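You operate a simulated robot arm through the tools that you are given. There is no shell and no other tool.

You run a simulated robot arm. Do the job below in one go: nothing can be reset, and whatever is moved stays where it is left.

Task
Build up the clamped motor, timed to turn Right, and turn-check it.
Fine: the white-banded bar, then the mat's brass disc, gear ring, blue disc and cover; the ring's stripe at the housing's line for that way; the clamp stays locked; the other bar and the pieces beside the mat stay.

It is judged by the outcome, as a careful person would: the job done as asked, and still so three seconds after it is handed in. It fails if anything else is knocked over, pushed out of place, dropped, spilled or broken. A push-on lid holds only when it is set on centred and level and pressed home; a screw cap is set on level and turned clockwise until tight.

Robot
A 6-joint arm with a fingered hand, hanging from a carriage that runs on a rail from [-0.04, 0.008] to [2.39, -0.487] (x, y) and turns from -344 to 344 degrees about z. Base frame: it is fixed where the carriage stands at the start and does not move with it; the origin is on the floor, on the carriage's upright axis, x ahead of it, y to its left, z up. Lengths are in m, angles in degrees, forces in N, time in s.
With the tool pointing down near the work surface it reaches from about 0.1 to 0.66 m from the robot's upright axis, wherever it stands. Its first joint turns from -166.0 to 166.0 degrees. Places, roughly: black bar with a green band [2.25, 0, 0.75]; black bar with a white band [2.5, 0, 0.75]; black end cover [2, 0, 0.75]; black motor housing [2.5, -0.25, 0.75]; blue disc with a hole [2.25, 0, 0.75]; brass disc with a hole [2.25, -0.25, 0.75]; dark grey gear ring [2.25, -0.25, 0.75]; green end cover [2.25, -0.25, 0.75]; red-knobbed lever of the blue stand [2.5, -0.1, 0.9]. Payload 4 kg.
The TCP is the grasp point between the finger pads, 0.029 m short of the fingertips. In the tool frame z runs along the fingers and y along their closing line. Largest opening 0.1 m; the body of the gripper starts 0.034 m behind the TCP. The gripper is a hand of 5 fingers: y runs from the thumb to the fingers, the wrist lies at [-0.015, -0.114, -0.189] in the tool frame, and closing takes about 1.5 s.
Orientation is that of the tool frame in the base frame, as [roll, pitch, yaw] about the fixed x, y, z axes, in that order (R = Rz(yaw) Ry(pitch) Rx(roll)). With the fingers straight down and the wrist toward the robot, the tool's x, y and z point along [0, 1, 0], [1, 0, 0] and [0, 0, -1] of the base frame.

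Tools
- The arm moves only by the tool play_rows. Its argument "series" is text: rows parted by semicolons, each of 6 numbers parted by spaces: the shift along the tool's x, y, z in mm, then the turn, a rotation vector about the tool's x, y, z in degrees. In form: dx dy dz ax ay az; .... A call has 1 to 20 rows; each row is the pose to reach, as a shift and turn from the pose commanded when the call began, along the tool's axes at that moment. "fingers" is the finger opening in mm, from 0 to 100, set as the call begins (left out, the last holds). A row lasts 0.2 s, in which the tool goes at most 0.05 m and 8.6 degrees; a call with a longer step from one row to the next is refused whole, and so is a gripper value outside its range. A pose out of reach is approached as far as the arm can. The call stops where the force on the tool passes 70 N (or 10 N more than at its start, if that is more) or the arm is blocked; 0.2 s more then pass. The fingers move at their own pace (about 0.108 m/s each) and stop on an object; they squeeze with about 22 N. The grip force told is the motor's: it shows also when the fingers shut on nothing. Time passes only in rows, and 0.2 s behind the last, so rows that repeat a pose let the fingers close. It gives the time, the measured TCP pose, the force on the tool (base axes), the opening and the grip force at its end, in the units of the frame above (readings bear some noise), with the torque about the TCP (base axes, N m) and any sound that the robot's microphone picked up.
- Cameras (640 x 400 px; columns grow to the right, rows downward): "scene" is now at [0.2714, 0.0043, 1.7333]; the picture's right is [0.06, -1.00, 0.00], its down [-0.81, -0.05, -0.58] and it looks along [0.58, 0.04, -0.81] (base axes); focal length 288 px, centre (320, 200). "wrist" rides on the gripper at [0.065, -0.086, -0.121] in the tool frame; the picture's right is [-0.76, 0.31, -0.58], its down [-0.59, -0.70, 0.40] and it looks along [-0.28, 0.64, 0.71] (tool axes); focal length 247 px, centre (320, 200). There is no depth. A picture from a camera that has moved, and an enlarged one, comes with that camera's place and axes in the base frame and with its lens.
- grab_frame(camera): a new picture of that camera. It takes no simulated time.
- move_column(by): slides the trunk up (or, below 0, down) by that many m; the arm and the scene camera ride with it, the base frame stays. It gives what a move gives, with no picture.
- base_move(legs): drives the robot by 1 to 6 legs, each [ahead, left, turn to the left] in m, m and degrees, along the robot's own axes; the way and the turn of a leg run together, so that a leg with both is an arc; at most 1.5 m and 180 degrees a leg. The arm and the cameras ride along, it lands a little off, and it stops where it bumps. It keeps to its track: a leg is cut to what the track allows. It gives what a move gives.
- finger_targets(index, middle, ring, little, thumb_bend, thumb_turn): sets how far each is bent, from 0 (flat) to 1 (curled in); at 0.3 the hand is open as for a grip, at 0.7 the pads meet at the TCP. One left out holds its place. A second passes; each finger stops where it meets its share of the squeeze, and holds until it gets a number again. A gripper value or a shape takes the hand back. It gives what a move gives, with no picture; readings hold the bend of each and the force on index, middle, ring, little, thumb and palm. thumb_turn goes from beside the hand (0) to across from the fingers (1), as for a grip.
- hand_shape(shape): the hand has 5 fingers and takes this shape, open, in about a second: jaw (thumb against the fingers, like two jaws); tri (thumb and two fingers); tip (a fingertip pinch); poke (one finger out to press); point (the index stretched); flat (the hand flat); cup (the hand cupped); fist (a fist). The gripper value then closes the fingers along that shape, each until it touches; the sizes above hold for jaw. It gives what a move gives, with no picture.
- pan_tilt(pan, tilt): turns the head with the scene camera to pan (to the left, within 155 degrees either way) and tilt (down, from -29 to 69), counted from straight ahead of the robot. It gives what a move gives.
- enlarge(camera, box): a new picture of the part [left, top, right, bottom] of that camera's present view, enlarged. It takes no simulated time.
- close_job(): hands the job in; it is judged then, once.

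Places have to be worked out from the pictures, the camera data and where the tool is seen. Open the gripper and draw the arm clear of the work before you hand the job in, unless the task says otherwise.

The tools are called after ">>>" as a command line: name --argument value ..., lists and objects as JSON in quotes. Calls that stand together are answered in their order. play_rows: Moves the arm, as the interface text tells. Its arguments: {"type":"object","properties":{"series":{"type":"string"},"fingers":{"type":"number"}},"required":["series"]} The other tools are called the same way: move_column (by) slides the trunk up or down; hand_shape (shape) gives the hand a shape; finger_targets (index, middle, ring, little, thumb_bend, thumb_turn) moves the fingers one by one; base_move (legs) drives the base; pan_tilt (pan, tilt) turns the head that bears the scene camera; grab_frame (camera) takes a picture; enlarge (camera, box) takes an enlarged picture of a part of a camera's view; close_job () hands the job in.

At the start:

```text
time: 0.0
position: [0.3854, -0.1264, 1.0233]
orientation: [180.0, 0.1, 90.0]
ft_force: [0.7, 0.2, 0.6]
ft_torque: [-0.02, 0.01, -0.01]
opening: 0.0994
gripper_force: 0.1
shape: jaw
bend: [0.3, 0.3, 0.3, 0.3, 0.3, 0.98]
finger forces: [0.0, 0.0, 0.0, 0.0, 0.1, 0.1]
trunk travel left (down, up): [-0.454, 0.146]
robot x, y, heading: [0.0008, -0.0012, -0.2]
head pan, tilt: [3.5, 54.4]
```

scene: 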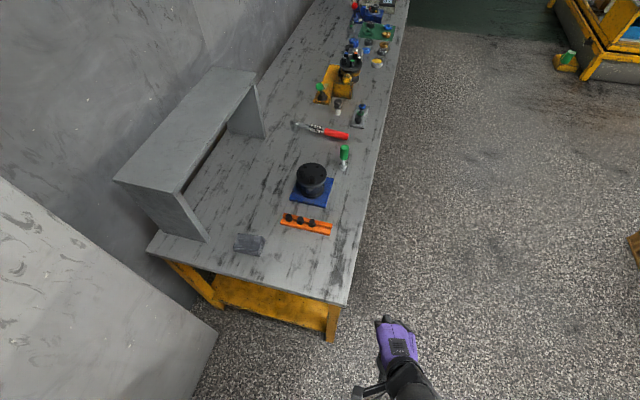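
wrist: 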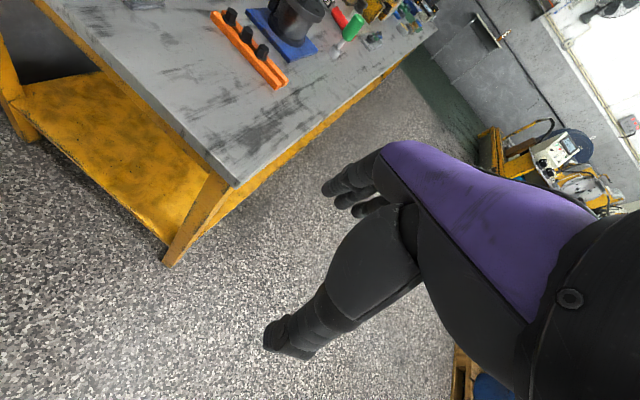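

I start by taking a closer look at the far end of the bench, where the motor work lies, before driving.

>>> enlarge --camera "scene" --box '[280, 0, 440, 100]'

>>> pan_tilt --pan 0 --tilt 30

>>> grab_frame --camera "scene"

```text
4.00 times, centred on (360, 50) of scene
camera zoom: at [0.2714, 0.0043, 1.7333], right [0.06, -1.0, 0.0], down [-0.81, -0.05, -0.58], along [0.58, 0.04, -0.81], focal length 1150 px, centre (160, 800)
```

zoom: 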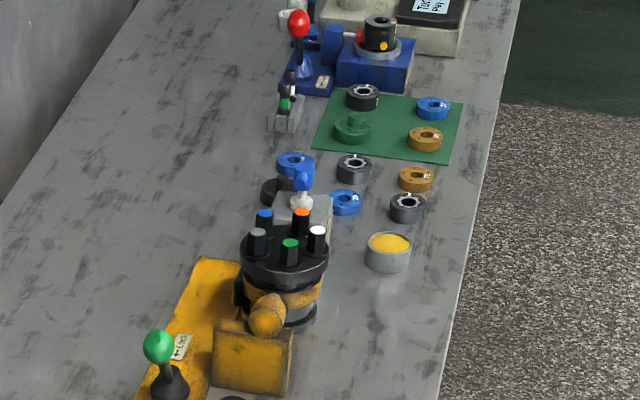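

```text
time: 0.9
position: [0.3865, -0.1263, 1.0217]
orientation: [-180.0, 0.1, 90.0]
ft_force: [0.7, -0.4, 0.6]
ft_torque: [-0.01, -0.01, 0.02]
opening: 0.0998
gripper_force: 0.1
shape: jaw
bend: [0.3, 0.3, 0.3, 0.3, 0.3, 0.98]
finger forces: [0.1, 0.0, 0.0, 0.0, 0.0, 0.0]
trunk travel left (down, up): [-0.454, 0.146]
robot x, y, heading: [-0.0008, 0.0003, 0.1]
head pan, tilt: [0.0, 30.0]
```

```text
taken
camera scene: at [0.2893, -0.0001, 1.7685], right [0.0, -1.0, 0.0], down [-0.5, 0.0, -0.87], along [0.87, 0.0, -0.5], focal length 288 px, centre (320, 200)
```

scene: 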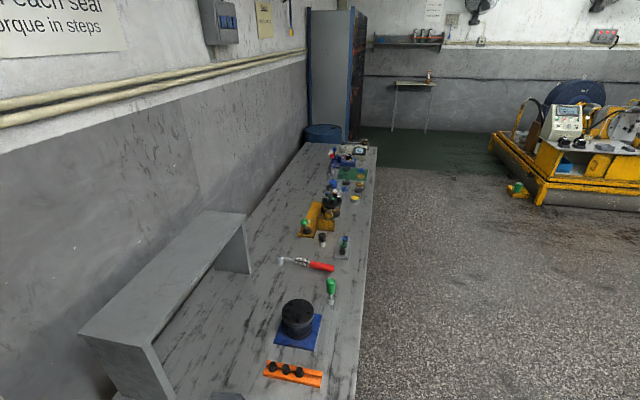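

The mat with gear ring, blue disc, brass disc and green cover, the blue clamp with the housing, and the small stand with the two bars are at the far end. I raise the trunk for clearance and drive along the rail towards x≈1.9.

>>> move_column --by 0.14

>>> base_move --legs '[[0.95, -0.194, 0], [0.95, -0.194, 0]]'

>>> pan_tilt --pan 15 --tilt 60

>>> grab_frame --camera "scene"

```text
time: 2.5
position: [0.3855, -0.1279, 1.1621]
orientation: [-180.0, 0.0, 89.9]
ft_force: [-1.3, -0.1, -0.5]
ft_torque: [0.0, -0.03, 0.02]
opening: 0.0998
gripper_force: 0.1
shape: jaw
bend: [0.3, 0.3, 0.3, 0.3, 0.3, 0.98]
finger forces: [0.0, 0.0, 0.1, 0.0, 0.1, 0.0]
trunk travel left (down, up): [-0.594, 0.006]
robot x, y, heading: [0.0012, -0.0009, -0.1]
head pan, tilt: [0.0, 30.0]
```

```text
time: 12.3
position: [2.312, -0.5054, 1.1621]
orientation: [-180.0, 0.1, 91.8]
ft_force: [0.1, 0.6, 0.1]
ft_torque: [0.01, -0.01, -0.02]
opening: 0.0998
gripper_force: 0.0
shape: jaw
bend: [0.3, 0.3, 0.3, 0.3, 0.3, 0.98]
finger forces: [0.1, 0.0, 0.0, 0.0, 0.0, 0.0]
trunk travel left (down, up): [-0.594, 0.006]
robot x, y, heading: [1.9196, -0.3949, 2.0]
head pan, tilt: [0.0, 30.0]
```

```text
time: 13.3
position: [2.3132, -0.5063, 1.162]
orientation: [180.0, 0.0, 91.9]
ft_force: [0.3, -1.0, 0.5]
ft_torque: [0.02, -0.01, 0.03]
opening: 0.0998
gripper_force: 0.1
shape: jaw
bend: [0.3, 0.3, 0.3, 0.3, 0.3, 0.98]
finger forces: [0.0, 0.0, 0.0, 0.0, 0.0, 0.0]
trunk travel left (down, up): [-0.594, 0.006]
robot x, y, heading: [1.9228, -0.3926, 1.8]
head pan, tilt: [15.0, 60.0]
```

```text
taken
camera scene: at [2.1851, -0.366, 1.8666], right [0.29, -0.96, 0.0], down [-0.83, -0.25, -0.5], along [0.48, 0.15, -0.87], focal length 288 px, centre (320, 200)
```

scene: 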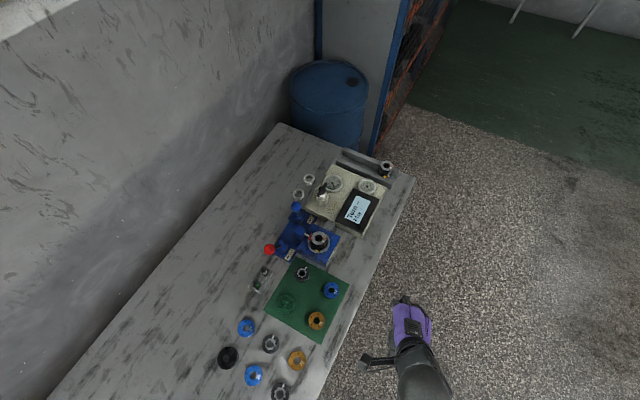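

I can see the mat, the clamp stand, and a beige tester with a screen behind it. I zoom in to read the signs and marks.

>>> enlarge --camera "scene" --box '[290, 140, 418, 220]'

>>> enlarge --camera "scene" --box '[240, 195, 368, 275]'

>>> enlarge --camera "scene" --box '[210, 255, 370, 400]'

```text
5.00 times, centred on (354, 180) of scene
camera zoom: at [2.1851, -0.366, 1.8666], right [0.29, -0.96, 0.0], down [-0.83, -0.25, -0.5], along [0.48, 0.15, -0.87], focal length 1438 px, centre (150, 300)
```

zoom: 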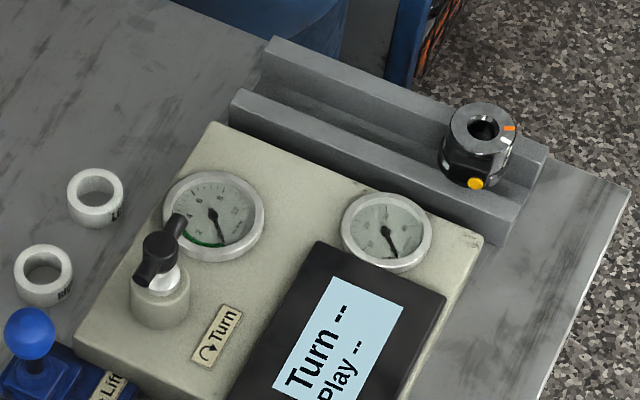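

```text
5.00 times, centred on (304, 235) of scene
camera zoom: at [2.1851, -0.366, 1.8666], right [0.29, -0.96, 0.0], down [-0.83, -0.25, -0.5], along [0.48, 0.15, -0.87], focal length 1438 px, centre (400, 25)
```

zoom: 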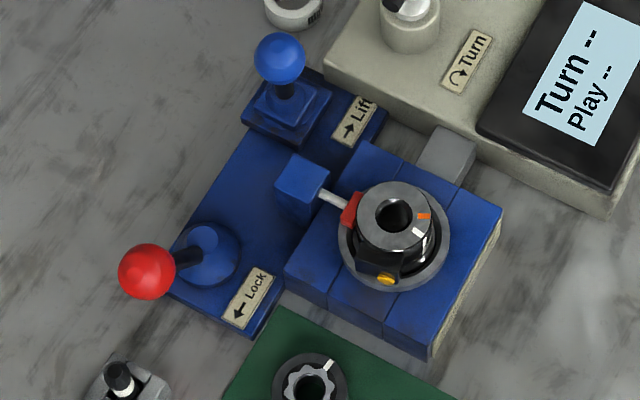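

```text
2.76 times, centred on (290, 328) of scene
camera zoom: at [2.1851, -0.366, 1.8666], right [0.29, -0.96, 0.0], down [-0.83, -0.25, -0.5], along [0.48, 0.15, -0.87], focal length 794 px, centre (403, -152)
```

zoom: 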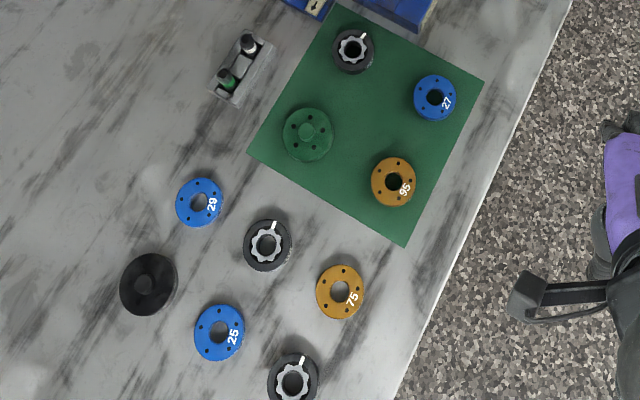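

The housing on the stand has an orange and a white line on its rim. I zoom further on the housing, the reference piece behind, and look at wall signs for what the lines mean.

>>> enlarge --camera "scene" --box '[302, 226, 342, 256]'

>>> enlarge --camera "scene" --box '[370, 155, 402, 180]'

>>> pan_tilt --pan 60 --tilt 0

>>> grab_frame --camera "scene"

>>> pan_tilt --pan 0 --tilt 5

>>> grab_frame --camera "scene"

```text
13.33 times, centred on (322, 241) of scene
camera zoom: at [2.1851, -0.366, 1.8666], right [0.29, -0.96, 0.0], down [-0.83, -0.25, -0.5], along [0.48, 0.15, -0.87], focal length 3835 px, centre (293, -347)
```

zoom: 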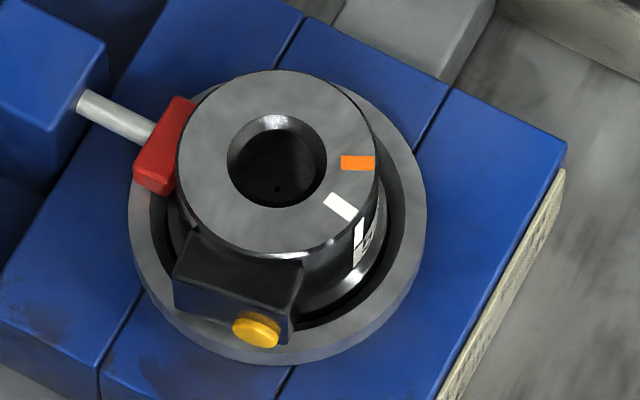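

```text
16.00 times, centred on (386, 168) of scene
camera zoom: at [2.1851, -0.366, 1.8666], right [0.29, -0.96, 0.0], down [-0.83, -0.25, -0.5], along [0.48, 0.15, -0.87], focal length 4602 px, centre (-736, 720)
```

zoom: 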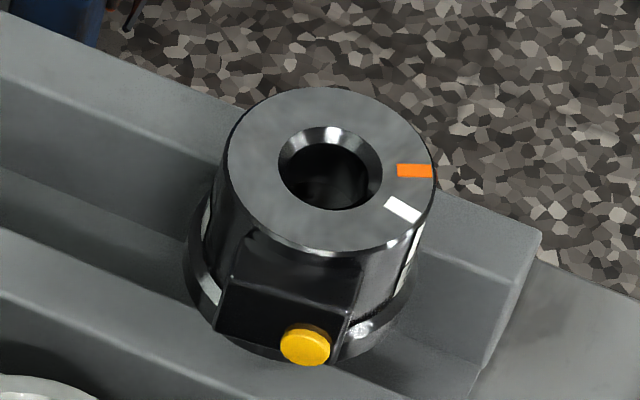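

```text
time: 14.6
position: [2.3124, -0.5061, 1.161]
orientation: [180.0, 0.2, 91.9]
ft_force: [-0.5, 0.1, 0.6]
ft_torque: [-0.01, 0.0, 0.06]
opening: 0.0996
gripper_force: 0.1
shape: jaw
bend: [0.3, 0.3, 0.3, 0.3, 0.3, 0.98]
finger forces: [0.0, 0.1, 0.1, 0.0, 0.0, 0.0]
trunk travel left (down, up): [-0.594, 0.006]
robot x, y, heading: [1.9229, -0.3947, 2.0]
head pan, tilt: [60.0, 0.0]
```

```text
taken
camera scene: at [2.1637, -0.306, 1.9569], right [0.88, -0.47, 0.0], down [0.0, 0.0, -1.0], along [0.47, 0.88, 0.0], focal length 288 px, centre (320, 200)
```

scene: 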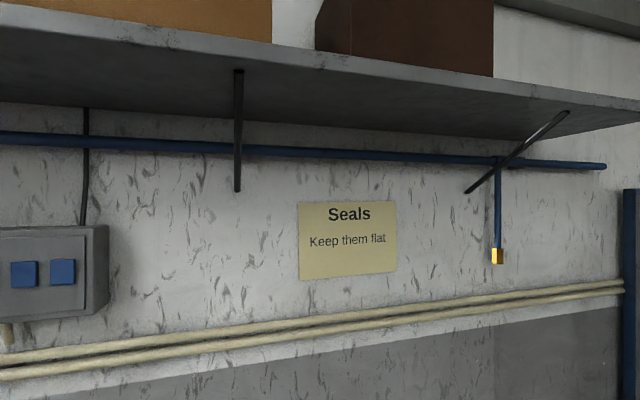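

```text
time: 15.9
position: [2.3126, -0.5059, 1.1619]
orientation: [179.9, 0.0, 91.9]
ft_force: [0.3, 0.9, -0.1]
ft_torque: [-0.02, -0.01, -0.01]
opening: 0.0996
gripper_force: 0.1
shape: jaw
bend: [0.3, 0.3, 0.3, 0.3, 0.3, 0.98]
finger forces: [0.0, 0.0, 0.1, 0.0, 0.0, 0.0]
trunk travel left (down, up): [-0.594, 0.006]
robot x, y, heading: [1.9211, -0.3934, 1.7]
head pan, tilt: [0.0, 5.0]
```

```text
taken
camera scene: at [2.2131, -0.3822, 1.949], right [0.03, -1.0, 0.0], down [-0.09, 0.0, -1.0], along [1.0, 0.03, -0.09], focal length 288 px, centre (320, 200)
```

scene: 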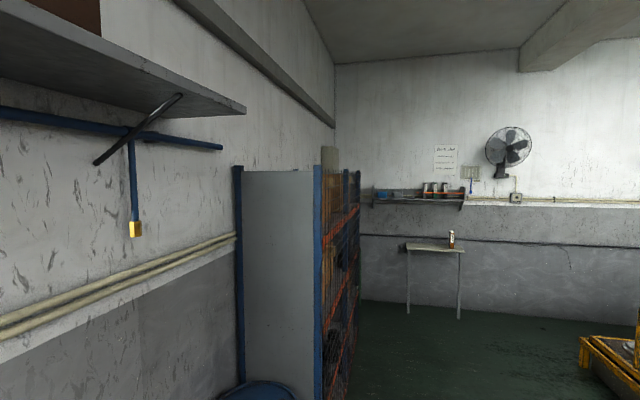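

There is a label on the aisle side of the stand and white text on the housing side. I read the far-wall poster first, then plan to look at the labels with the wrist camera.

>>> enlarge --camera "scene" --box '[420, 135, 484, 185]'

>>> grab_frame --camera "wrist"

```text
8.00 times, centred on (452, 160) of scene
camera zoom: at [2.2131, -0.3822, 1.949], right [0.03, -1.0, 0.0], down [-0.09, 0.0, -1.0], along [1.0, 0.03, -0.09], focal length 2301 px, centre (-736, 520)
```

zoom: 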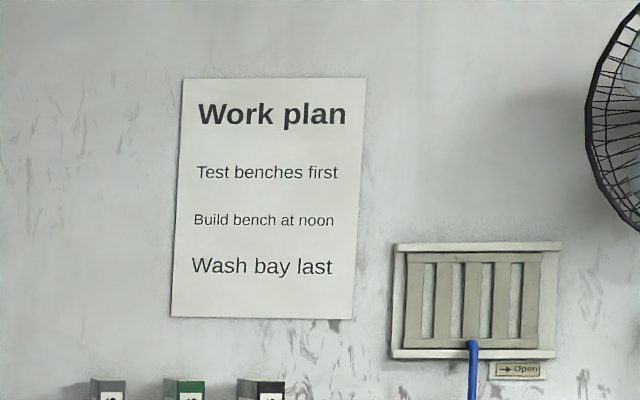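

```text
taken
camera wrist: at [2.2241, -0.4437, 1.2829], right [0.33, -0.75, 0.58], down [-0.68, -0.61, -0.4], along [0.65, -0.26, -0.71], focal length 247 px, centre (320, 200)
```

wrist: 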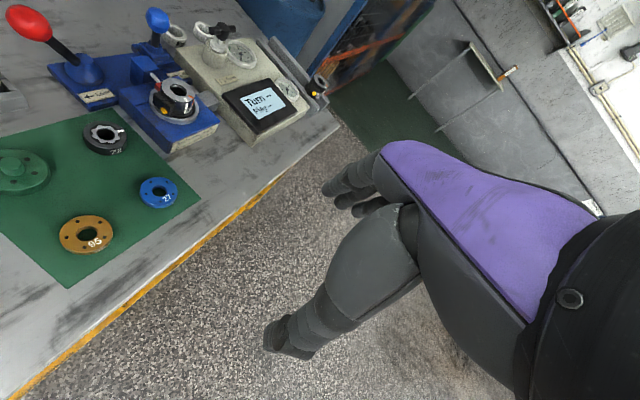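

The wrist camera has a good angle; I enlarge the housing and the stand from it.

>>> enlarge --camera "wrist" --box '[100, 60, 228, 160]'

>>> enlarge --camera "wrist" --box '[150, 75, 214, 125]'

>>> enlarge --camera "wrist" --box '[0, 110, 200, 270]'

```text
4.00 times, centred on (164, 110) of wrist
camera zoom: at [2.2241, -0.4437, 1.2829], right [0.33, -0.75, 0.58], down [-0.68, -0.61, -0.4], along [0.65, -0.26, -0.71], focal length 988 px, centre (944, 560)
```

zoom: 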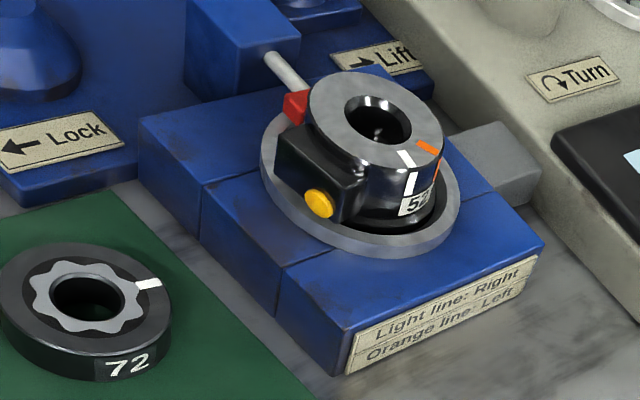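

```text
8.00 times, centred on (182, 100) of wrist
camera zoom: at [2.2241, -0.4437, 1.2829], right [0.33, -0.75, 0.58], down [-0.68, -0.61, -0.4], along [0.65, -0.26, -0.71], focal length 1976 px, centre (1424, 1000)
```

zoom: 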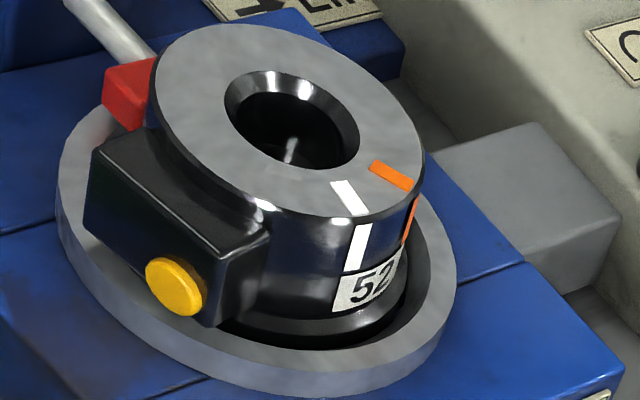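

```text
2.50 times, centred on (100, 190) of wrist
camera zoom: at [2.2241, -0.4437, 1.2829], right [0.33, -0.75, 0.58], down [-0.68, -0.61, -0.4], along [0.65, -0.26, -0.71], focal length 617 px, centre (870, 225)
```

zoom: 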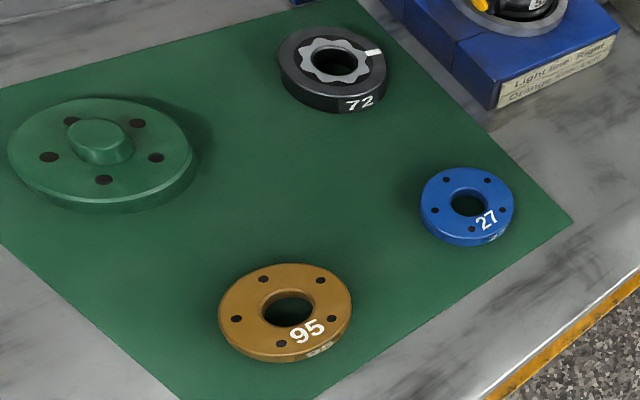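

The stand's label reads "Light line: Right, Orange line: Left", so the ring stripe must go to the white line. Triangulating from both cameras puts the housing top near (2.571, -0.243, 0.889). I drive closer and turn the robot to face the bench.

>>> base_move --legs '[[0.356, -0.082, 0], [0, 0, 40]]'

>>> pan_tilt --pan 0 --tilt 69

>>> grab_frame --camera "scene"

>>> grab_frame --camera "wrist"

```text
time: 20.2
position: [2.6645, -0.3064, 1.1606]
orientation: [179.9, 0.1, 131.5]
ft_force: [0.6, -0.4, 0.2]
ft_torque: [0.0, -0.01, -0.03]
opening: 0.0997
gripper_force: 0.1
shape: jaw
bend: [0.3, 0.3, 0.3, 0.3, 0.3, 0.98]
finger forces: [0.0, 0.0, 0.0, 0.1, 0.0, 0.0]
trunk travel left (down, up): [-0.594, 0.006]
robot x, y, heading: [2.2889, -0.4654, 41.6]
head pan, tilt: [0.0, 5.0]
```

```text
time: 21.5
position: [2.6632, -0.3064, 1.1625]
orientation: [-180.0, 0.1, 131.5]
ft_force: [0.3, 0.5, 1.3]
ft_torque: [0.02, 0.0, 0.05]
opening: 0.0999
gripper_force: 0.0
shape: jaw
bend: [0.3, 0.3, 0.3, 0.3, 0.3, 0.98]
finger forces: [0.0, 0.0, 0.0, 0.0, 0.0, 0.1]
trunk travel left (down, up): [-0.594, 0.006]
robot x, y, heading: [2.2898, -0.463, 41.5]
head pan, tilt: [0.0, 68.8]
```

```text
taken
camera scene: at [2.4814, -0.2976, 1.8572], right [0.66, -0.75, 0.0], down [-0.7, -0.62, -0.36], along [0.27, 0.24, -0.93], focal length 288 px, centre (320, 200)
```

scene: 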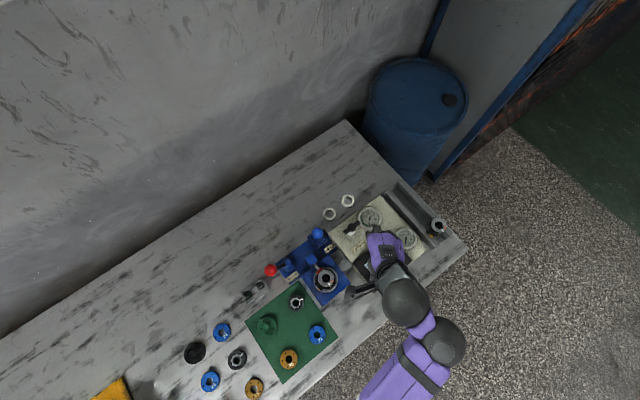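

```text
taken
camera wrist: at [2.5555, -0.3149, 1.2829], right [0.73, -0.36, 0.58], down [-0.14, -0.91, -0.4], along [0.67, 0.21, -0.71], focal length 247 px, centre (320, 200)
```

wrist: 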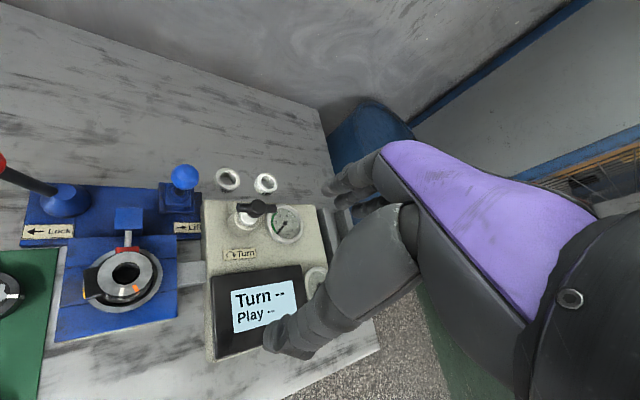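

All the pieces are in view from almost overhead. I zoom in on the parts to locate them precisely.

>>> enlarge --camera "scene" --box '[230, 260, 310, 310]'

>>> enlarge --camera "scene" --box '[250, 285, 346, 345]'

>>> enlarge --camera "scene" --box '[260, 325, 340, 375]'

>>> enlarge --camera "scene" --box '[270, 235, 366, 310]'

```text
8.00 times, centred on (270, 285) of scene
camera zoom: at [2.4814, -0.2976, 1.8572], right [0.66, -0.75, 0.0], down [-0.7, -0.62, -0.36], along [0.27, 0.24, -0.93], focal length 2301 px, centre (720, -480)
```

zoom: 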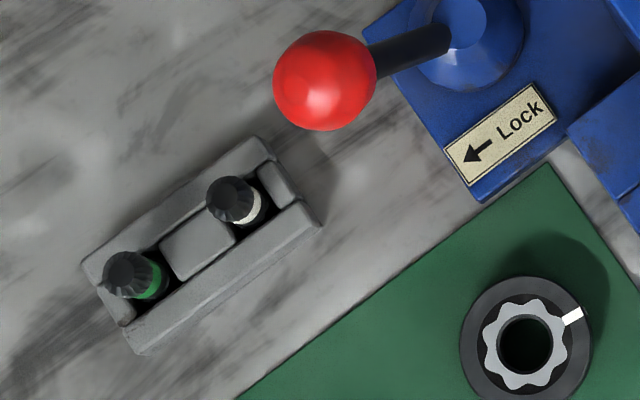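

```text
6.67 times, centred on (298, 315) of scene
camera zoom: at [2.4814, -0.2976, 1.8572], right [0.66, -0.75, 0.0], down [-0.7, -0.62, -0.36], along [0.27, 0.24, -0.93], focal length 1918 px, centre (467, -567)
```

zoom: 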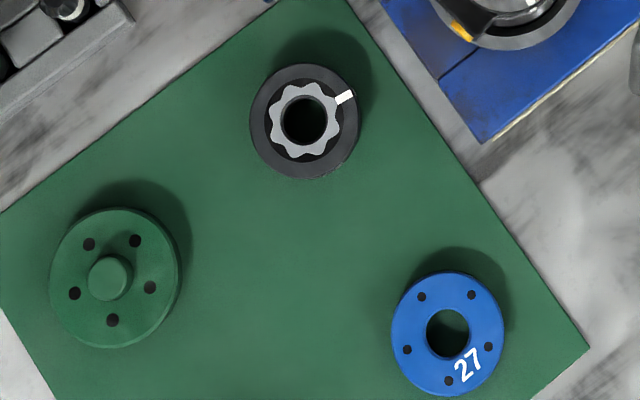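

```text
8.00 times, centred on (300, 350) of scene
camera zoom: at [2.4814, -0.2976, 1.8572], right [0.66, -0.75, 0.0], down [-0.7, -0.62, -0.36], along [0.27, 0.24, -0.93], focal length 2301 px, centre (480, -1000)
```

zoom: 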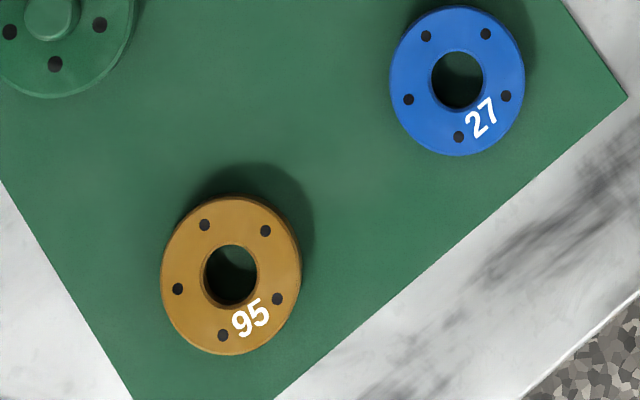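

```text
5.33 times, centred on (318, 272) of scene
camera zoom: at [2.4814, -0.2976, 1.8572], right [0.66, -0.75, 0.0], down [-0.7, -0.62, -0.36], along [0.27, 0.24, -0.93], focal length 1534 px, centre (331, -187)
```

zoom: 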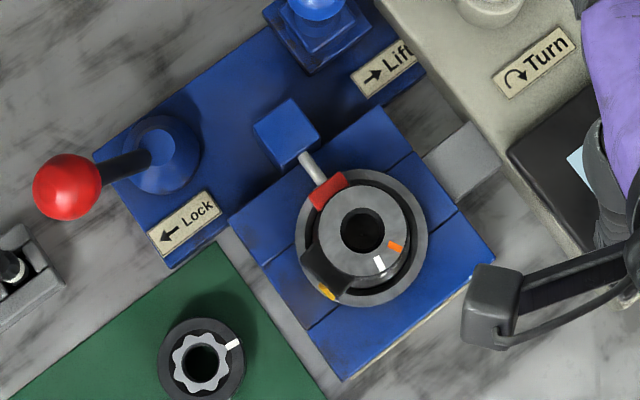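

The bore is near (2.570, -0.245, 0.889), mat top near z≈0.804, and the white-banded bar near (2.408, -0.09) in the small rack. I move the hand above the rack to inspect the bars with the wrist camera, staying high.

>>> play_rows --series "47.3 -6.8 0 0 0 -5; 94.5 -13.7 0 0 0 -10; 141.8 -20.5 0 0 0 -15; 189 -27.4 0 0 0 -20; 236.3 -34.2 0 0 0 -25; 283.5 -41.1 0 0 0 -30; 330.8 -47.9 0 0 0 -34.9"

>>> grab_frame --camera "wrist"

>>> grab_frame --camera "scene"

```text
time: 23.1
position: [2.4068, -0.0914, 1.1614]
orientation: [-179.8, 0.0, 166.4]
ft_force: [-0.2, -0.2, 0.3]
ft_torque: [-0.03, 0.02, -0.01]
opening: 0.1
gripper_force: 0.0
shape: jaw
bend: [0.3, 0.3, 0.3, 0.3, 0.3, 0.98]
finger forces: [0.1, 0.0, 0.0, 0.0, 0.0, 0.0]
trunk travel left (down, up): [-0.594, 0.006]
robot x, y, heading: [2.289, -0.4686, 41.3]
head pan, tilt: [0.0, 68.8]
```

```text
taken
camera wrist: at [2.3229, -0.1602, 1.2823], right [0.81, 0.12, 0.58], down [0.41, -0.82, -0.4], along [0.43, 0.56, -0.71], focal length 247 px, centre (320, 200)
```

wrist: 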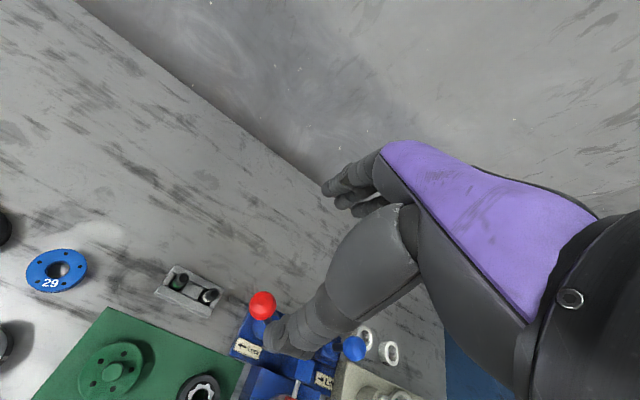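

```text
taken
camera scene: at [2.4814, -0.2978, 1.8571], right [0.66, -0.75, 0.0], down [-0.7, -0.62, -0.36], along [0.27, 0.24, -0.93], focal length 288 px, centre (320, 200)
```

scene: 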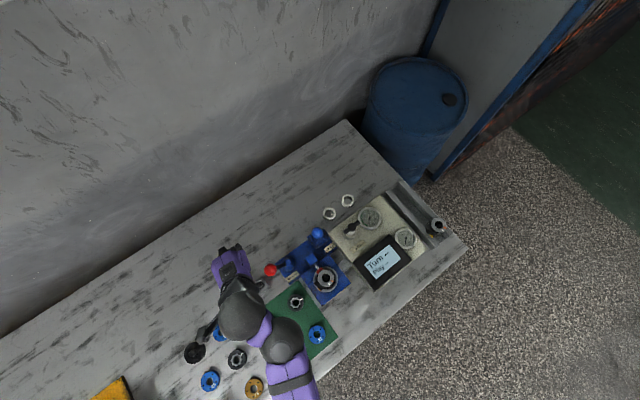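

With the hand away from the tester I zoom in on it, the stand and the rack.

>>> enlarge --camera "scene" --box '[320, 200, 456, 285]'

>>> enlarge --camera "wrist" --box '[140, 250, 300, 350]'

>>> enlarge --camera "scene" --box '[300, 255, 356, 305]'

```text
4.71 times, centred on (388, 242) of scene
camera zoom: at [2.4814, -0.2978, 1.8571], right [0.66, -0.75, 0.0], down [-0.7, -0.62, -0.36], along [0.27, 0.24, -0.93], focal length 1354 px, centre (0, 0)
```

zoom: 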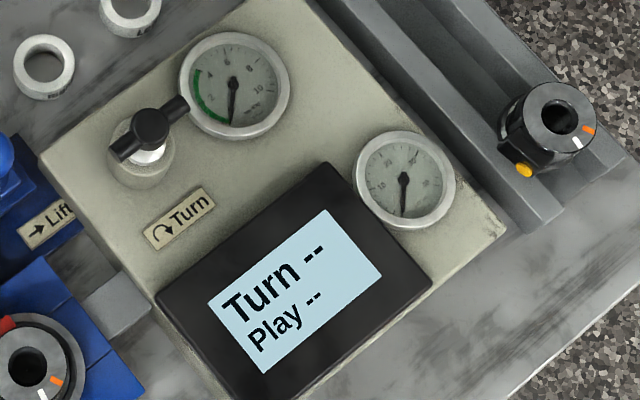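

```text
4.00 times, centred on (220, 300) of wrist
camera zoom: at [2.3229, -0.1602, 1.2823], right [0.81, 0.12, 0.58], down [0.41, -0.82, -0.4], along [0.43, 0.56, -0.71], focal length 988 px, centre (720, -200)
```

zoom: 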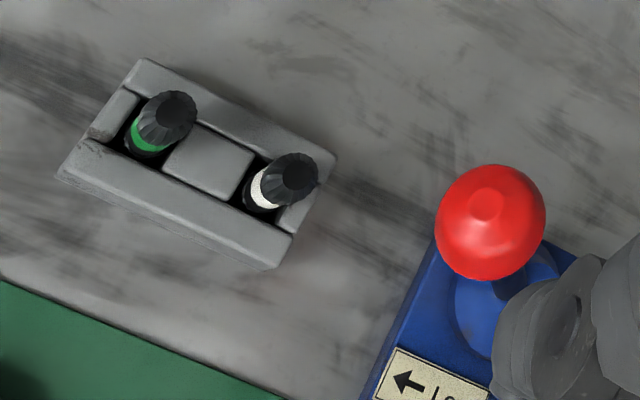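

```text
8.00 times, centred on (328, 280) of scene
camera zoom: at [2.4814, -0.2978, 1.8571], right [0.66, -0.75, 0.0], down [-0.7, -0.62, -0.36], along [0.27, 0.24, -0.93], focal length 2301 px, centre (256, -440)
```

zoom: 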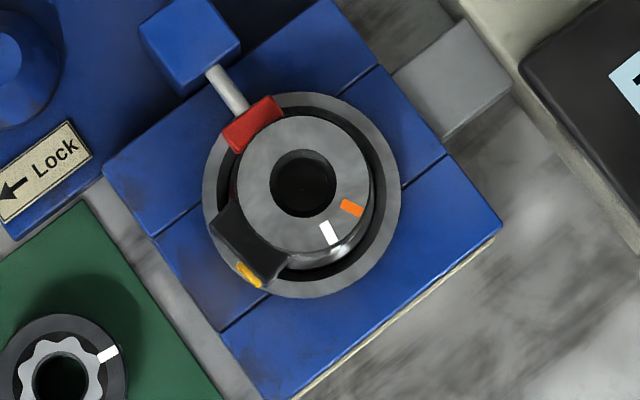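

White bar top triangulates to about (2.408, -0.088, 0.862); the red lock knob sits at (2.470, -0.097, 0.918), only ~6 cm away, so I want a narrow grip. I try the "tri" shape up here and look at it.

>>> hand_shape --shape "tri"

>>> grab_frame --camera "wrist"

>>> enlarge --camera "scene" --box '[190, 230, 310, 350]'

```text
time: 24.0
position: [2.4086, -0.0919, 1.1617]
orientation: [180.0, 0.0, 166.3]
ft_force: [-0.4, -0.2, 0.3]
ft_torque: [0.0, -0.02, 0.0]
opening: 0.0998
gripper_force: 0.1
shape: tri
bend: [0.3, 0.3, 0.99, 0.99, 0.3, 0.98]
finger forces: [0.1, 0.0, 0.1, 0.0, 0.0, 0.0]
trunk travel left (down, up): [-0.594, 0.006]
robot x, y, heading: [2.2894, -0.4686, 41.2]
head pan, tilt: [0.0, 68.8]
```

```text
taken
camera wrist: at [2.3236, -0.1602, 1.2824], right [0.81, 0.12, 0.58], down [0.41, -0.82, -0.4], along [0.43, 0.56, -0.71], focal length 247 px, centre (320, 200)
```

wrist: 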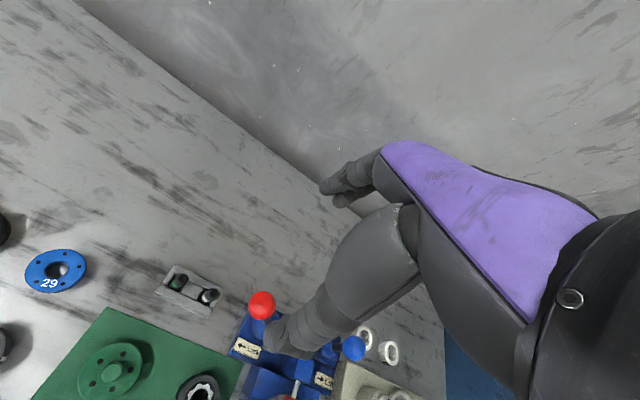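

```text
3.33 times, centred on (250, 290) of scene
camera zoom: at [2.4814, -0.2976, 1.8571], right [0.66, -0.75, 0.0], down [-0.7, -0.62, -0.36], along [0.27, 0.24, -0.93], focal length 959 px, centre (553, -100)
```

zoom: 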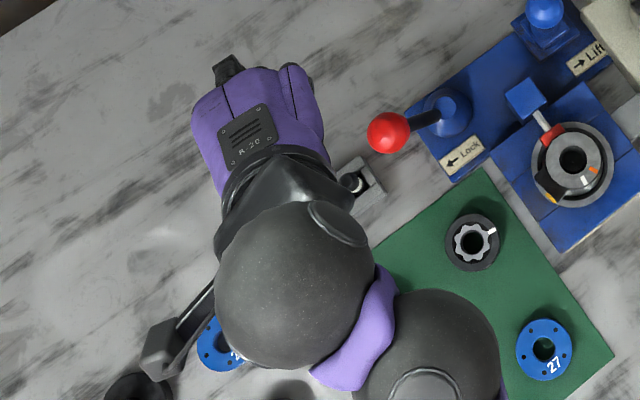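

Ring and little fingers are curled away in "tri". I close the fingers in the air to see where the pads actually meet relative to the nominal TCP.

>>> play_rows --series "0 0 0 0 0 0; 0 0 0 0 0 0; 0 0 0 0 0 0; 0 0 0 0 0 0; 0 0 0 0 0 0; 0 0 0 0 0 0; 0 0 0 0 0 0; 0 0 0 0 0 0" --fingers 20

>>> enlarge --camera "wrist" --box '[220, 130, 460, 380]'

```text
time: 25.8
position: [2.4069, -0.0912, 1.1607]
orientation: [-180.0, 0.1, 166.4]
ft_force: [0.3, -0.6, 0.3]
ft_torque: [0.0, 0.01, -0.01]
opening: 0.02
gripper_force: 0.0
shape: tri
bend: [0.57, 0.57, 0.99, 0.99, 0.52, 1.0]
finger forces: [0.1, 0.0, 0.0, 0.1, 0.1, 0.0]
trunk travel left (down, up): [-0.594, 0.006]
robot x, y, heading: [2.2888, -0.4681, 41.7]
head pan, tilt: [0.0, 68.8]
```

```text
1.60 times, centred on (340, 255) of wrist
camera zoom: at [2.3234, -0.1601, 1.2824], right [0.81, 0.12, 0.58], down [0.41, -0.82, -0.4], along [0.43, 0.56, -0.71], focal length 395 px, centre (288, 112)
```

zoom: 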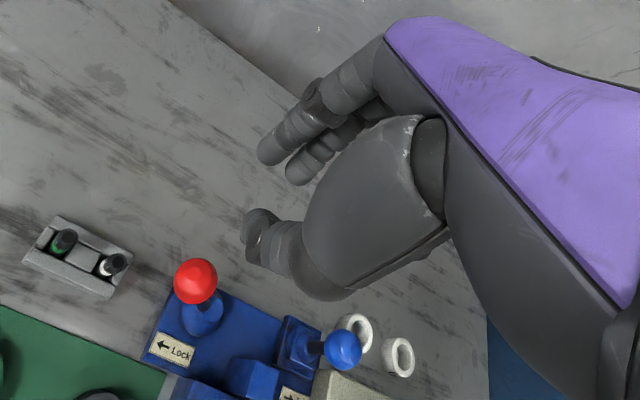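

In "tri" the pads meet at the TCP with index/middle straddling it, and the curled fingers on the −x side. To keep clear of the red knob I will rotate the hand to yaw ≈215° (knob then lies under the palm heel), open to 50 mm, and look again.

>>> play_rows --series "0 0 0 0 0 -8.1; 0 0 0 0 0 -16.2; 0 0 0 0 0 -24.3; 0 0 0 0 0 -32.4; 0 0 0 0 0 -40.5; 0 0 0 0 0 -48.6; 0 0 40 0 0 -48.6; 0 0 80 0 0 -48.6; 0 0 120 0 0 -48.6; 0 0 160 0 0 -48.6" --fingers 50

>>> grab_frame --camera "wrist"

>>> enlarge --camera "scene" --box '[190, 210, 350, 330]'

```text
time: 28.0
position: [2.4125, -0.0881, 0.9994]
orientation: [180.0, 0.0, -145.0]
ft_force: [-0.5, 1.1, -0.4]
ft_torque: [0.01, 0.02, 0.05]
opening: 0.0498
gripper_force: 0.0
shape: tri
bend: [0.4, 0.43, 0.99, 0.99, 0.36, 1.0]
finger forces: [0.0, 0.0, 0.0, 0.0, 0.0, 0.0]
out of reach, approached as far as the arm can: row 2, 3, 4, 5, 6, 7, 8
trunk travel left (down, up): [-0.594, 0.006]
robot x, y, heading: [2.2934, -0.4677, 41.5]
head pan, tilt: [0.0, 68.8]
```

```text
taken
camera wrist: at [2.4073, -0.1971, 1.1203], right [0.44, 0.69, 0.58], down [0.89, -0.24, -0.4], along [-0.13, 0.69, -0.71], focal length 247 px, centre (320, 200)
```

wrist: 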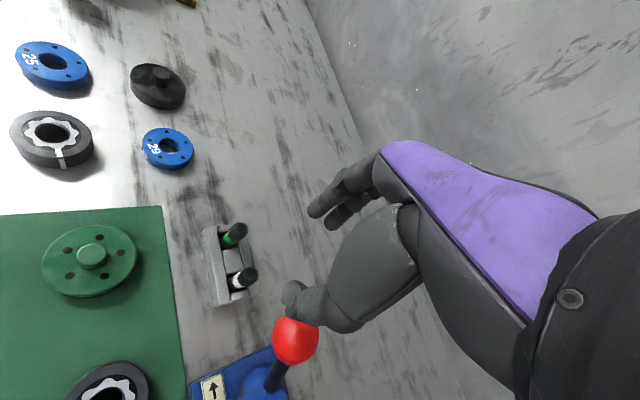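

```text
3.33 times, centred on (270, 270) of scene
camera zoom: at [2.4814, -0.2976, 1.8572], right [0.66, -0.75, 0.0], down [-0.7, -0.62, -0.36], along [0.27, 0.24, -0.93], focal length 959 px, centre (487, -33)
```

zoom: 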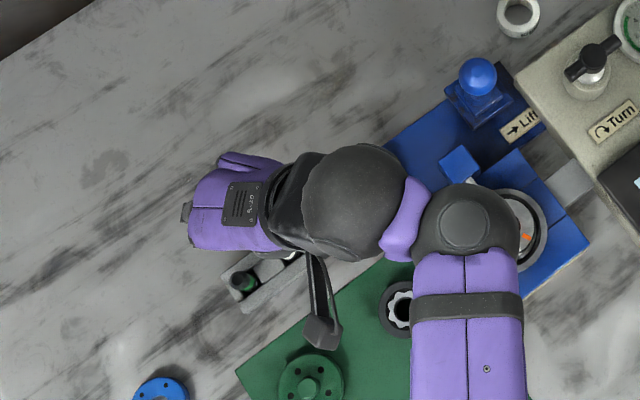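

The pose reached (2.4125, -0.0881, 0.999) at yaw −145°. I zoom the wrist view to measure the bar's offset from the TCP axis.

>>> enlarge --camera "wrist" --box '[190, 210, 350, 340]'

>>> play_rows --series "0 0 0 0 0 0; 0 0 0 0 0 0"

```text
3.08 times, centred on (270, 275) of wrist
camera zoom: at [2.4073, -0.1971, 1.1203], right [0.44, 0.69, 0.58], down [0.89, -0.24, -0.4], along [-0.13, 0.69, -0.71], focal length 760 px, centre (474, -31)
```

zoom: 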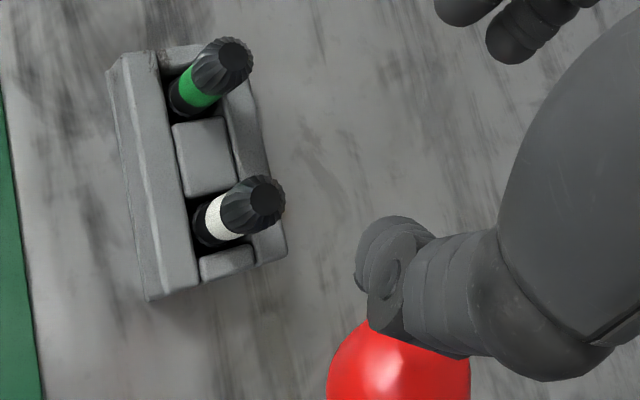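

```text
time: 28.6
position: [2.4127, -0.0894, 0.9991]
orientation: [-179.9, 0.0, -145.1]
ft_force: [-0.1, 0.7, -0.2]
ft_torque: [-0.03, 0.01, -0.04]
opening: 0.0498
gripper_force: 0.0
shape: tri
bend: [0.4, 0.43, 0.99, 0.99, 0.36, 1.0]
finger forces: [0.1, 0.0, 0.0, 0.0, 0.1, 0.0]
trunk travel left (down, up): [-0.594, 0.006]
robot x, y, heading: [2.2893, -0.4666, 41.6]
head pan, tilt: [0.0, 68.8]
```

The white bar's top reads at about (0, +4.5 mm) from the TCP axis. I centre over it and descend to just above it (TCP z≈0.905) for a final check.

>>> play_rows --series "0 4.5 0 0 0 0; 0 4.5 30 0 0 0; 0 4.5 60 0 0 0; 0 4.5 80 0 0 0; 0 4.5 94 0 0 0; 0 4.5 94 0 0 0"

>>> grab_frame --camera "wrist"

>>> enlarge --camera "wrist" --box '[200, 150, 400, 300]'

```text
time: 30.0
position: [2.4074, -0.0865, 0.9084]
orientation: [-180.0, 0.0, -145.1]
ft_force: [-0.5, -0.1, 0.3]
ft_torque: [-0.01, -0.01, -0.06]
opening: 0.0497
gripper_force: 0.0
shape: tri
bend: [0.4, 0.43, 0.99, 0.99, 0.36, 1.0]
finger forces: [0.1, 0.1, 0.0, 0.0, 0.1, 0.1]
trunk travel left (down, up): [-0.594, 0.006]
robot x, y, heading: [2.2934, -0.4637, 41.5]
head pan, tilt: [0.0, 68.8]
```

```text
taken
camera wrist: at [2.4019, -0.1953, 1.0297], right [0.44, 0.69, 0.58], down [0.89, -0.24, -0.4], along [-0.14, 0.69, -0.71], focal length 247 px, centre (320, 200)
```

wrist: 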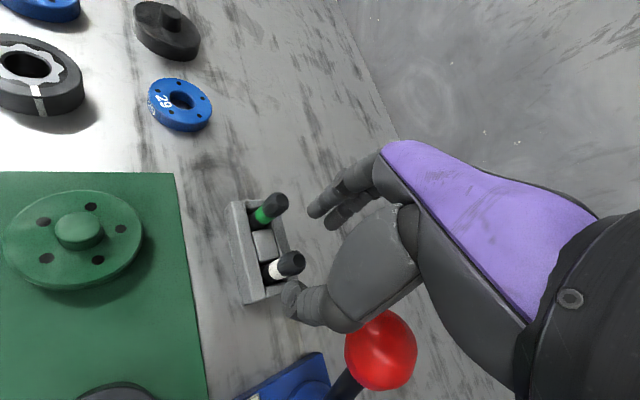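

```text
2.67 times, centred on (300, 225) of wrist
camera zoom: at [2.4019, -0.1953, 1.0297], right [0.44, 0.69, 0.58], down [0.89, -0.24, -0.4], along [-0.14, 0.69, -0.71], focal length 659 px, centre (373, 133)
```

zoom: 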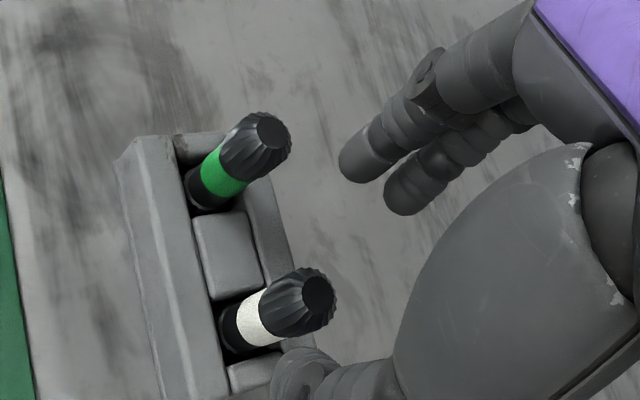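

The bar top is about (−3, −2) mm from the TCP axis and 42 mm below. I centre, lower to TCP z≈0.873 so the tips straddle the splined head and band, and check before closing.

>>> play_rows --series "-3 -2 0 0 0 0; -3 -2 12 0 0 0; -3 -2 24 0 0 0; -3 -2 35 0 0 0; -3 -2 35 0 0 0"

>>> enlarge --camera "wrist" --box '[200, 150, 440, 350]'

```text
time: 31.2
position: [2.4107, -0.0866, 0.8735]
orientation: [-180.0, 0.0, -145.0]
ft_force: [0.0, -0.2, 0.3]
ft_torque: [0.0, -0.02, 0.01]
opening: 0.0496
gripper_force: 0.0
shape: tri
bend: [0.4, 0.43, 0.99, 0.99, 0.36, 1.0]
finger forces: [0.0, 0.1, 0.1, 0.0, 0.1, 0.1]
trunk travel left (down, up): [-0.594, 0.006]
robot x, y, heading: [2.2919, -0.4647, 41.4]
head pan, tilt: [0.0, 68.8]
```

```text
2.00 times, centred on (320, 250) of wrist
camera zoom: at [2.4052, -0.1956, 0.9946], right [0.44, 0.69, 0.58], down [0.89, -0.24, -0.4], along [-0.13, 0.69, -0.71], focal length 494 px, centre (320, 100)
```

zoom: 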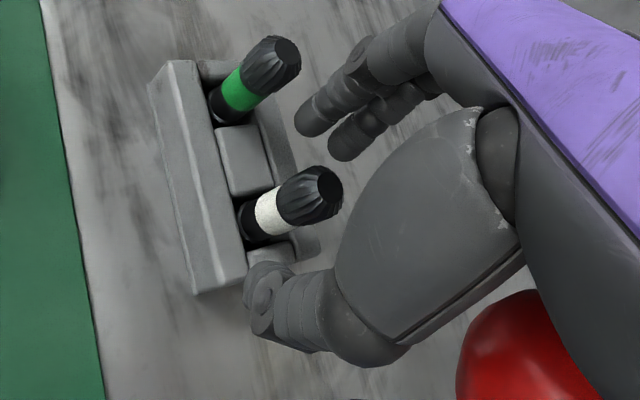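

The bar is on the TCP axis (≈0, 0). I close the fingers on it.

>>> play_rows --series "0 0 0 0 0 0; 0 0 0 0 0 0; 0 0 0 0 0 0; 0 0 0 0 0 0; 0 0 0 0 0 0; 0 0 0 0 0 0; 0 0 0 0 0 0; 0 0 0 0 0 0" --fingers 5

>>> enlarge --camera "wrist" --box '[200, 150, 440, 350]'

```text
time: 33.0
position: [2.4113, -0.0866, 0.8727]
orientation: [-179.8, 0.0, -144.9]
ft_force: [0.0, 0.2, -0.1]
ft_torque: [0.03, -0.01, 0.0]
opening: 0.008
gripper_force: 21.9
shape: tri
bend: [0.66, 0.65, 1.0, 1.0, 0.62, 1.0]
finger forces: [9.3, 10.0, 0.1, 0.0, 19.9, 0.1]
trunk travel left (down, up): [-0.594, 0.006]
robot x, y, heading: [2.2932, -0.467, 41.8]
head pan, tilt: [0.0, 68.8]
```

```text
2.00 times, centred on (320, 250) of wrist
camera zoom: at [2.4052, -0.1956, 0.9947], right [0.44, 0.69, 0.58], down [0.89, -0.24, -0.4], along [-0.14, 0.69, -0.71], focal length 494 px, centre (320, 100)
```

zoom: 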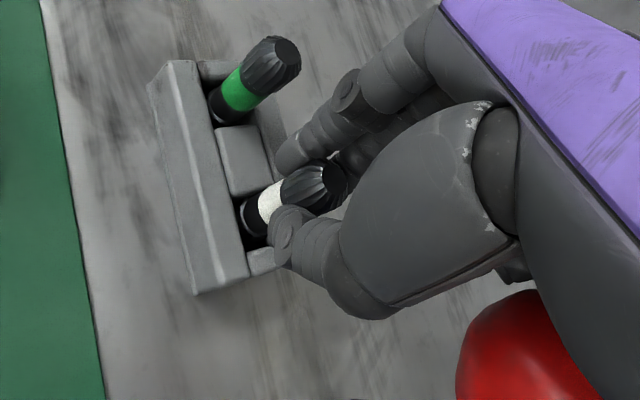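

Grip is firm and balanced (9/10/20 N). I lift the bar straight out of the rack.

>>> play_rows --series "0 0 -8 0 0 0; 0 0 -20 0 0 0; 0 0 -35 0 0 0; 0 0 -55 0 0 0; 0 0 -80 0 0 0; 0 0 -105 0 0 0; 0 0 -130 0 0 0"

>>> grab_frame --camera "wrist"

>>> enlarge --camera "wrist" --box '[200, 150, 440, 350]'

```text
time: 34.6
position: [2.4098, -0.0858, 1.0025]
orientation: [-179.9, 0.0, -145.0]
ft_force: [-0.2, -0.5, 0.2]
ft_torque: [0.08, -0.02, 0.0]
opening: 0.0076
gripper_force: 22.1
shape: tri
bend: [0.66, 0.65, 1.0, 1.0, 0.63, 1.0]
finger forces: [9.5, 10.4, 0.1, 0.0, 19.8, 0.0]
trunk travel left (down, up): [-0.594, 0.006]
robot x, y, heading: [2.2899, -0.4653, 41.6]
head pan, tilt: [0.0, 68.8]
```

```text
taken
camera wrist: at [2.4047, -0.1943, 1.1245], right [0.44, 0.69, 0.58], down [0.89, -0.24, -0.4], along [-0.14, 0.69, -0.71], focal length 247 px, centre (320, 200)
```

wrist: 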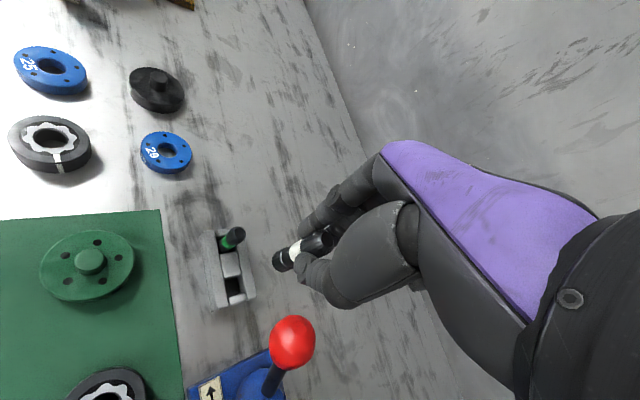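

```text
2.00 times, centred on (320, 250) of wrist
camera zoom: at [2.4047, -0.1943, 1.1245], right [0.44, 0.69, 0.58], down [0.89, -0.24, -0.4], along [-0.14, 0.69, -0.71], focal length 494 px, centre (320, 100)
```

zoom: 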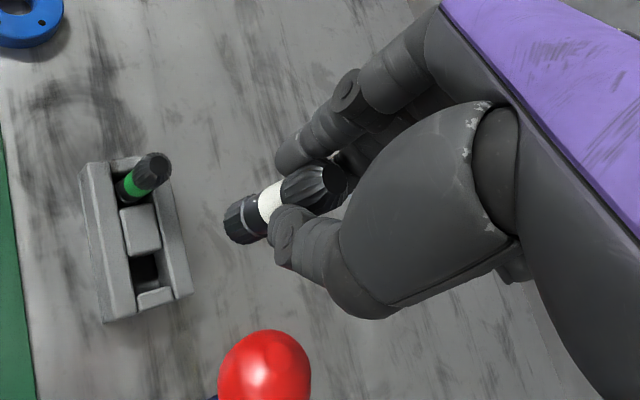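

The bar is out and held; its foot is ~65 mm below the TCP. I raise slightly and carry it above the housing bore, keeping the same hand orientation.

>>> play_rows --series "0 0 -15 0 0 0; 0 0 -30 0 0 0; -6.7 -37 -30 0 0 0; -13.3 -74 -30 0 0 0; -20 -111 -30 0 0 0; -26.6 -148 -30 0 0 0; -33.3 -185 -30 0 0 0; -39.9 -222.3 -30 0 0 0; -39.9 -222.3 -30 0 0 0"

>>> grab_frame --camera "wrist"

>>> grab_frame --camera "scene"

```text
time: 36.6
position: [2.586, -0.2293, 0.9898]
orientation: [-179.8, 0.1, -145.1]
ft_force: [0.7, -0.2, -1.1]
ft_torque: [0.0, 0.0, 0.0]
opening: 0.0077
gripper_force: 22.4
shape: tri
bend: [0.66, 0.65, 1.0, 1.0, 0.63, 1.0]
finger forces: [9.6, 11.0, 0.1, 0.1, 19.8, 0.0]
out of reach, approached as far as the arm can: row 4, 5, 6, 7, 8, 9
trunk travel left (down, up): [-0.594, 0.006]
robot x, y, heading: [2.2918, -0.4634, 41.4]
head pan, tilt: [0.0, 68.8]
```

```text
taken
camera wrist: at [2.5807, -0.3394, 1.112], right [0.44, 0.69, 0.58], down [0.89, -0.24, -0.4], along [-0.14, 0.69, -0.71], focal length 247 px, centre (320, 200)
```

wrist: 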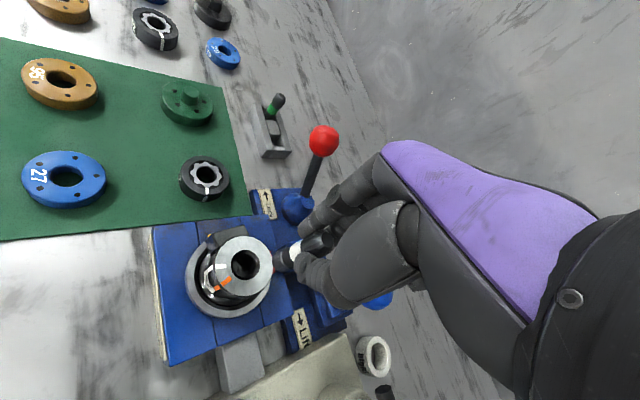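

```text
taken
camera scene: at [2.4814, -0.2977, 1.8571], right [0.66, -0.75, 0.0], down [-0.7, -0.62, -0.36], along [0.27, 0.24, -0.93], focal length 288 px, centre (320, 200)
```

scene: 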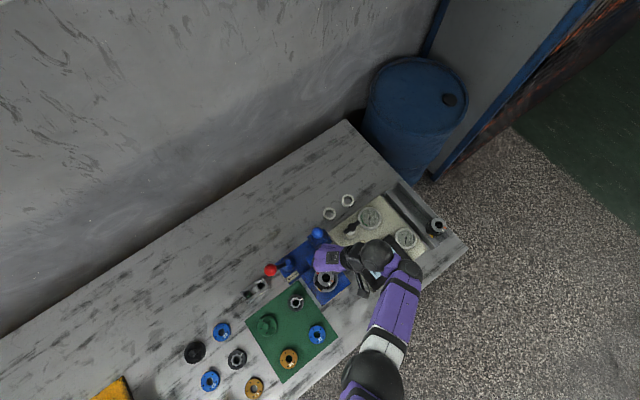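

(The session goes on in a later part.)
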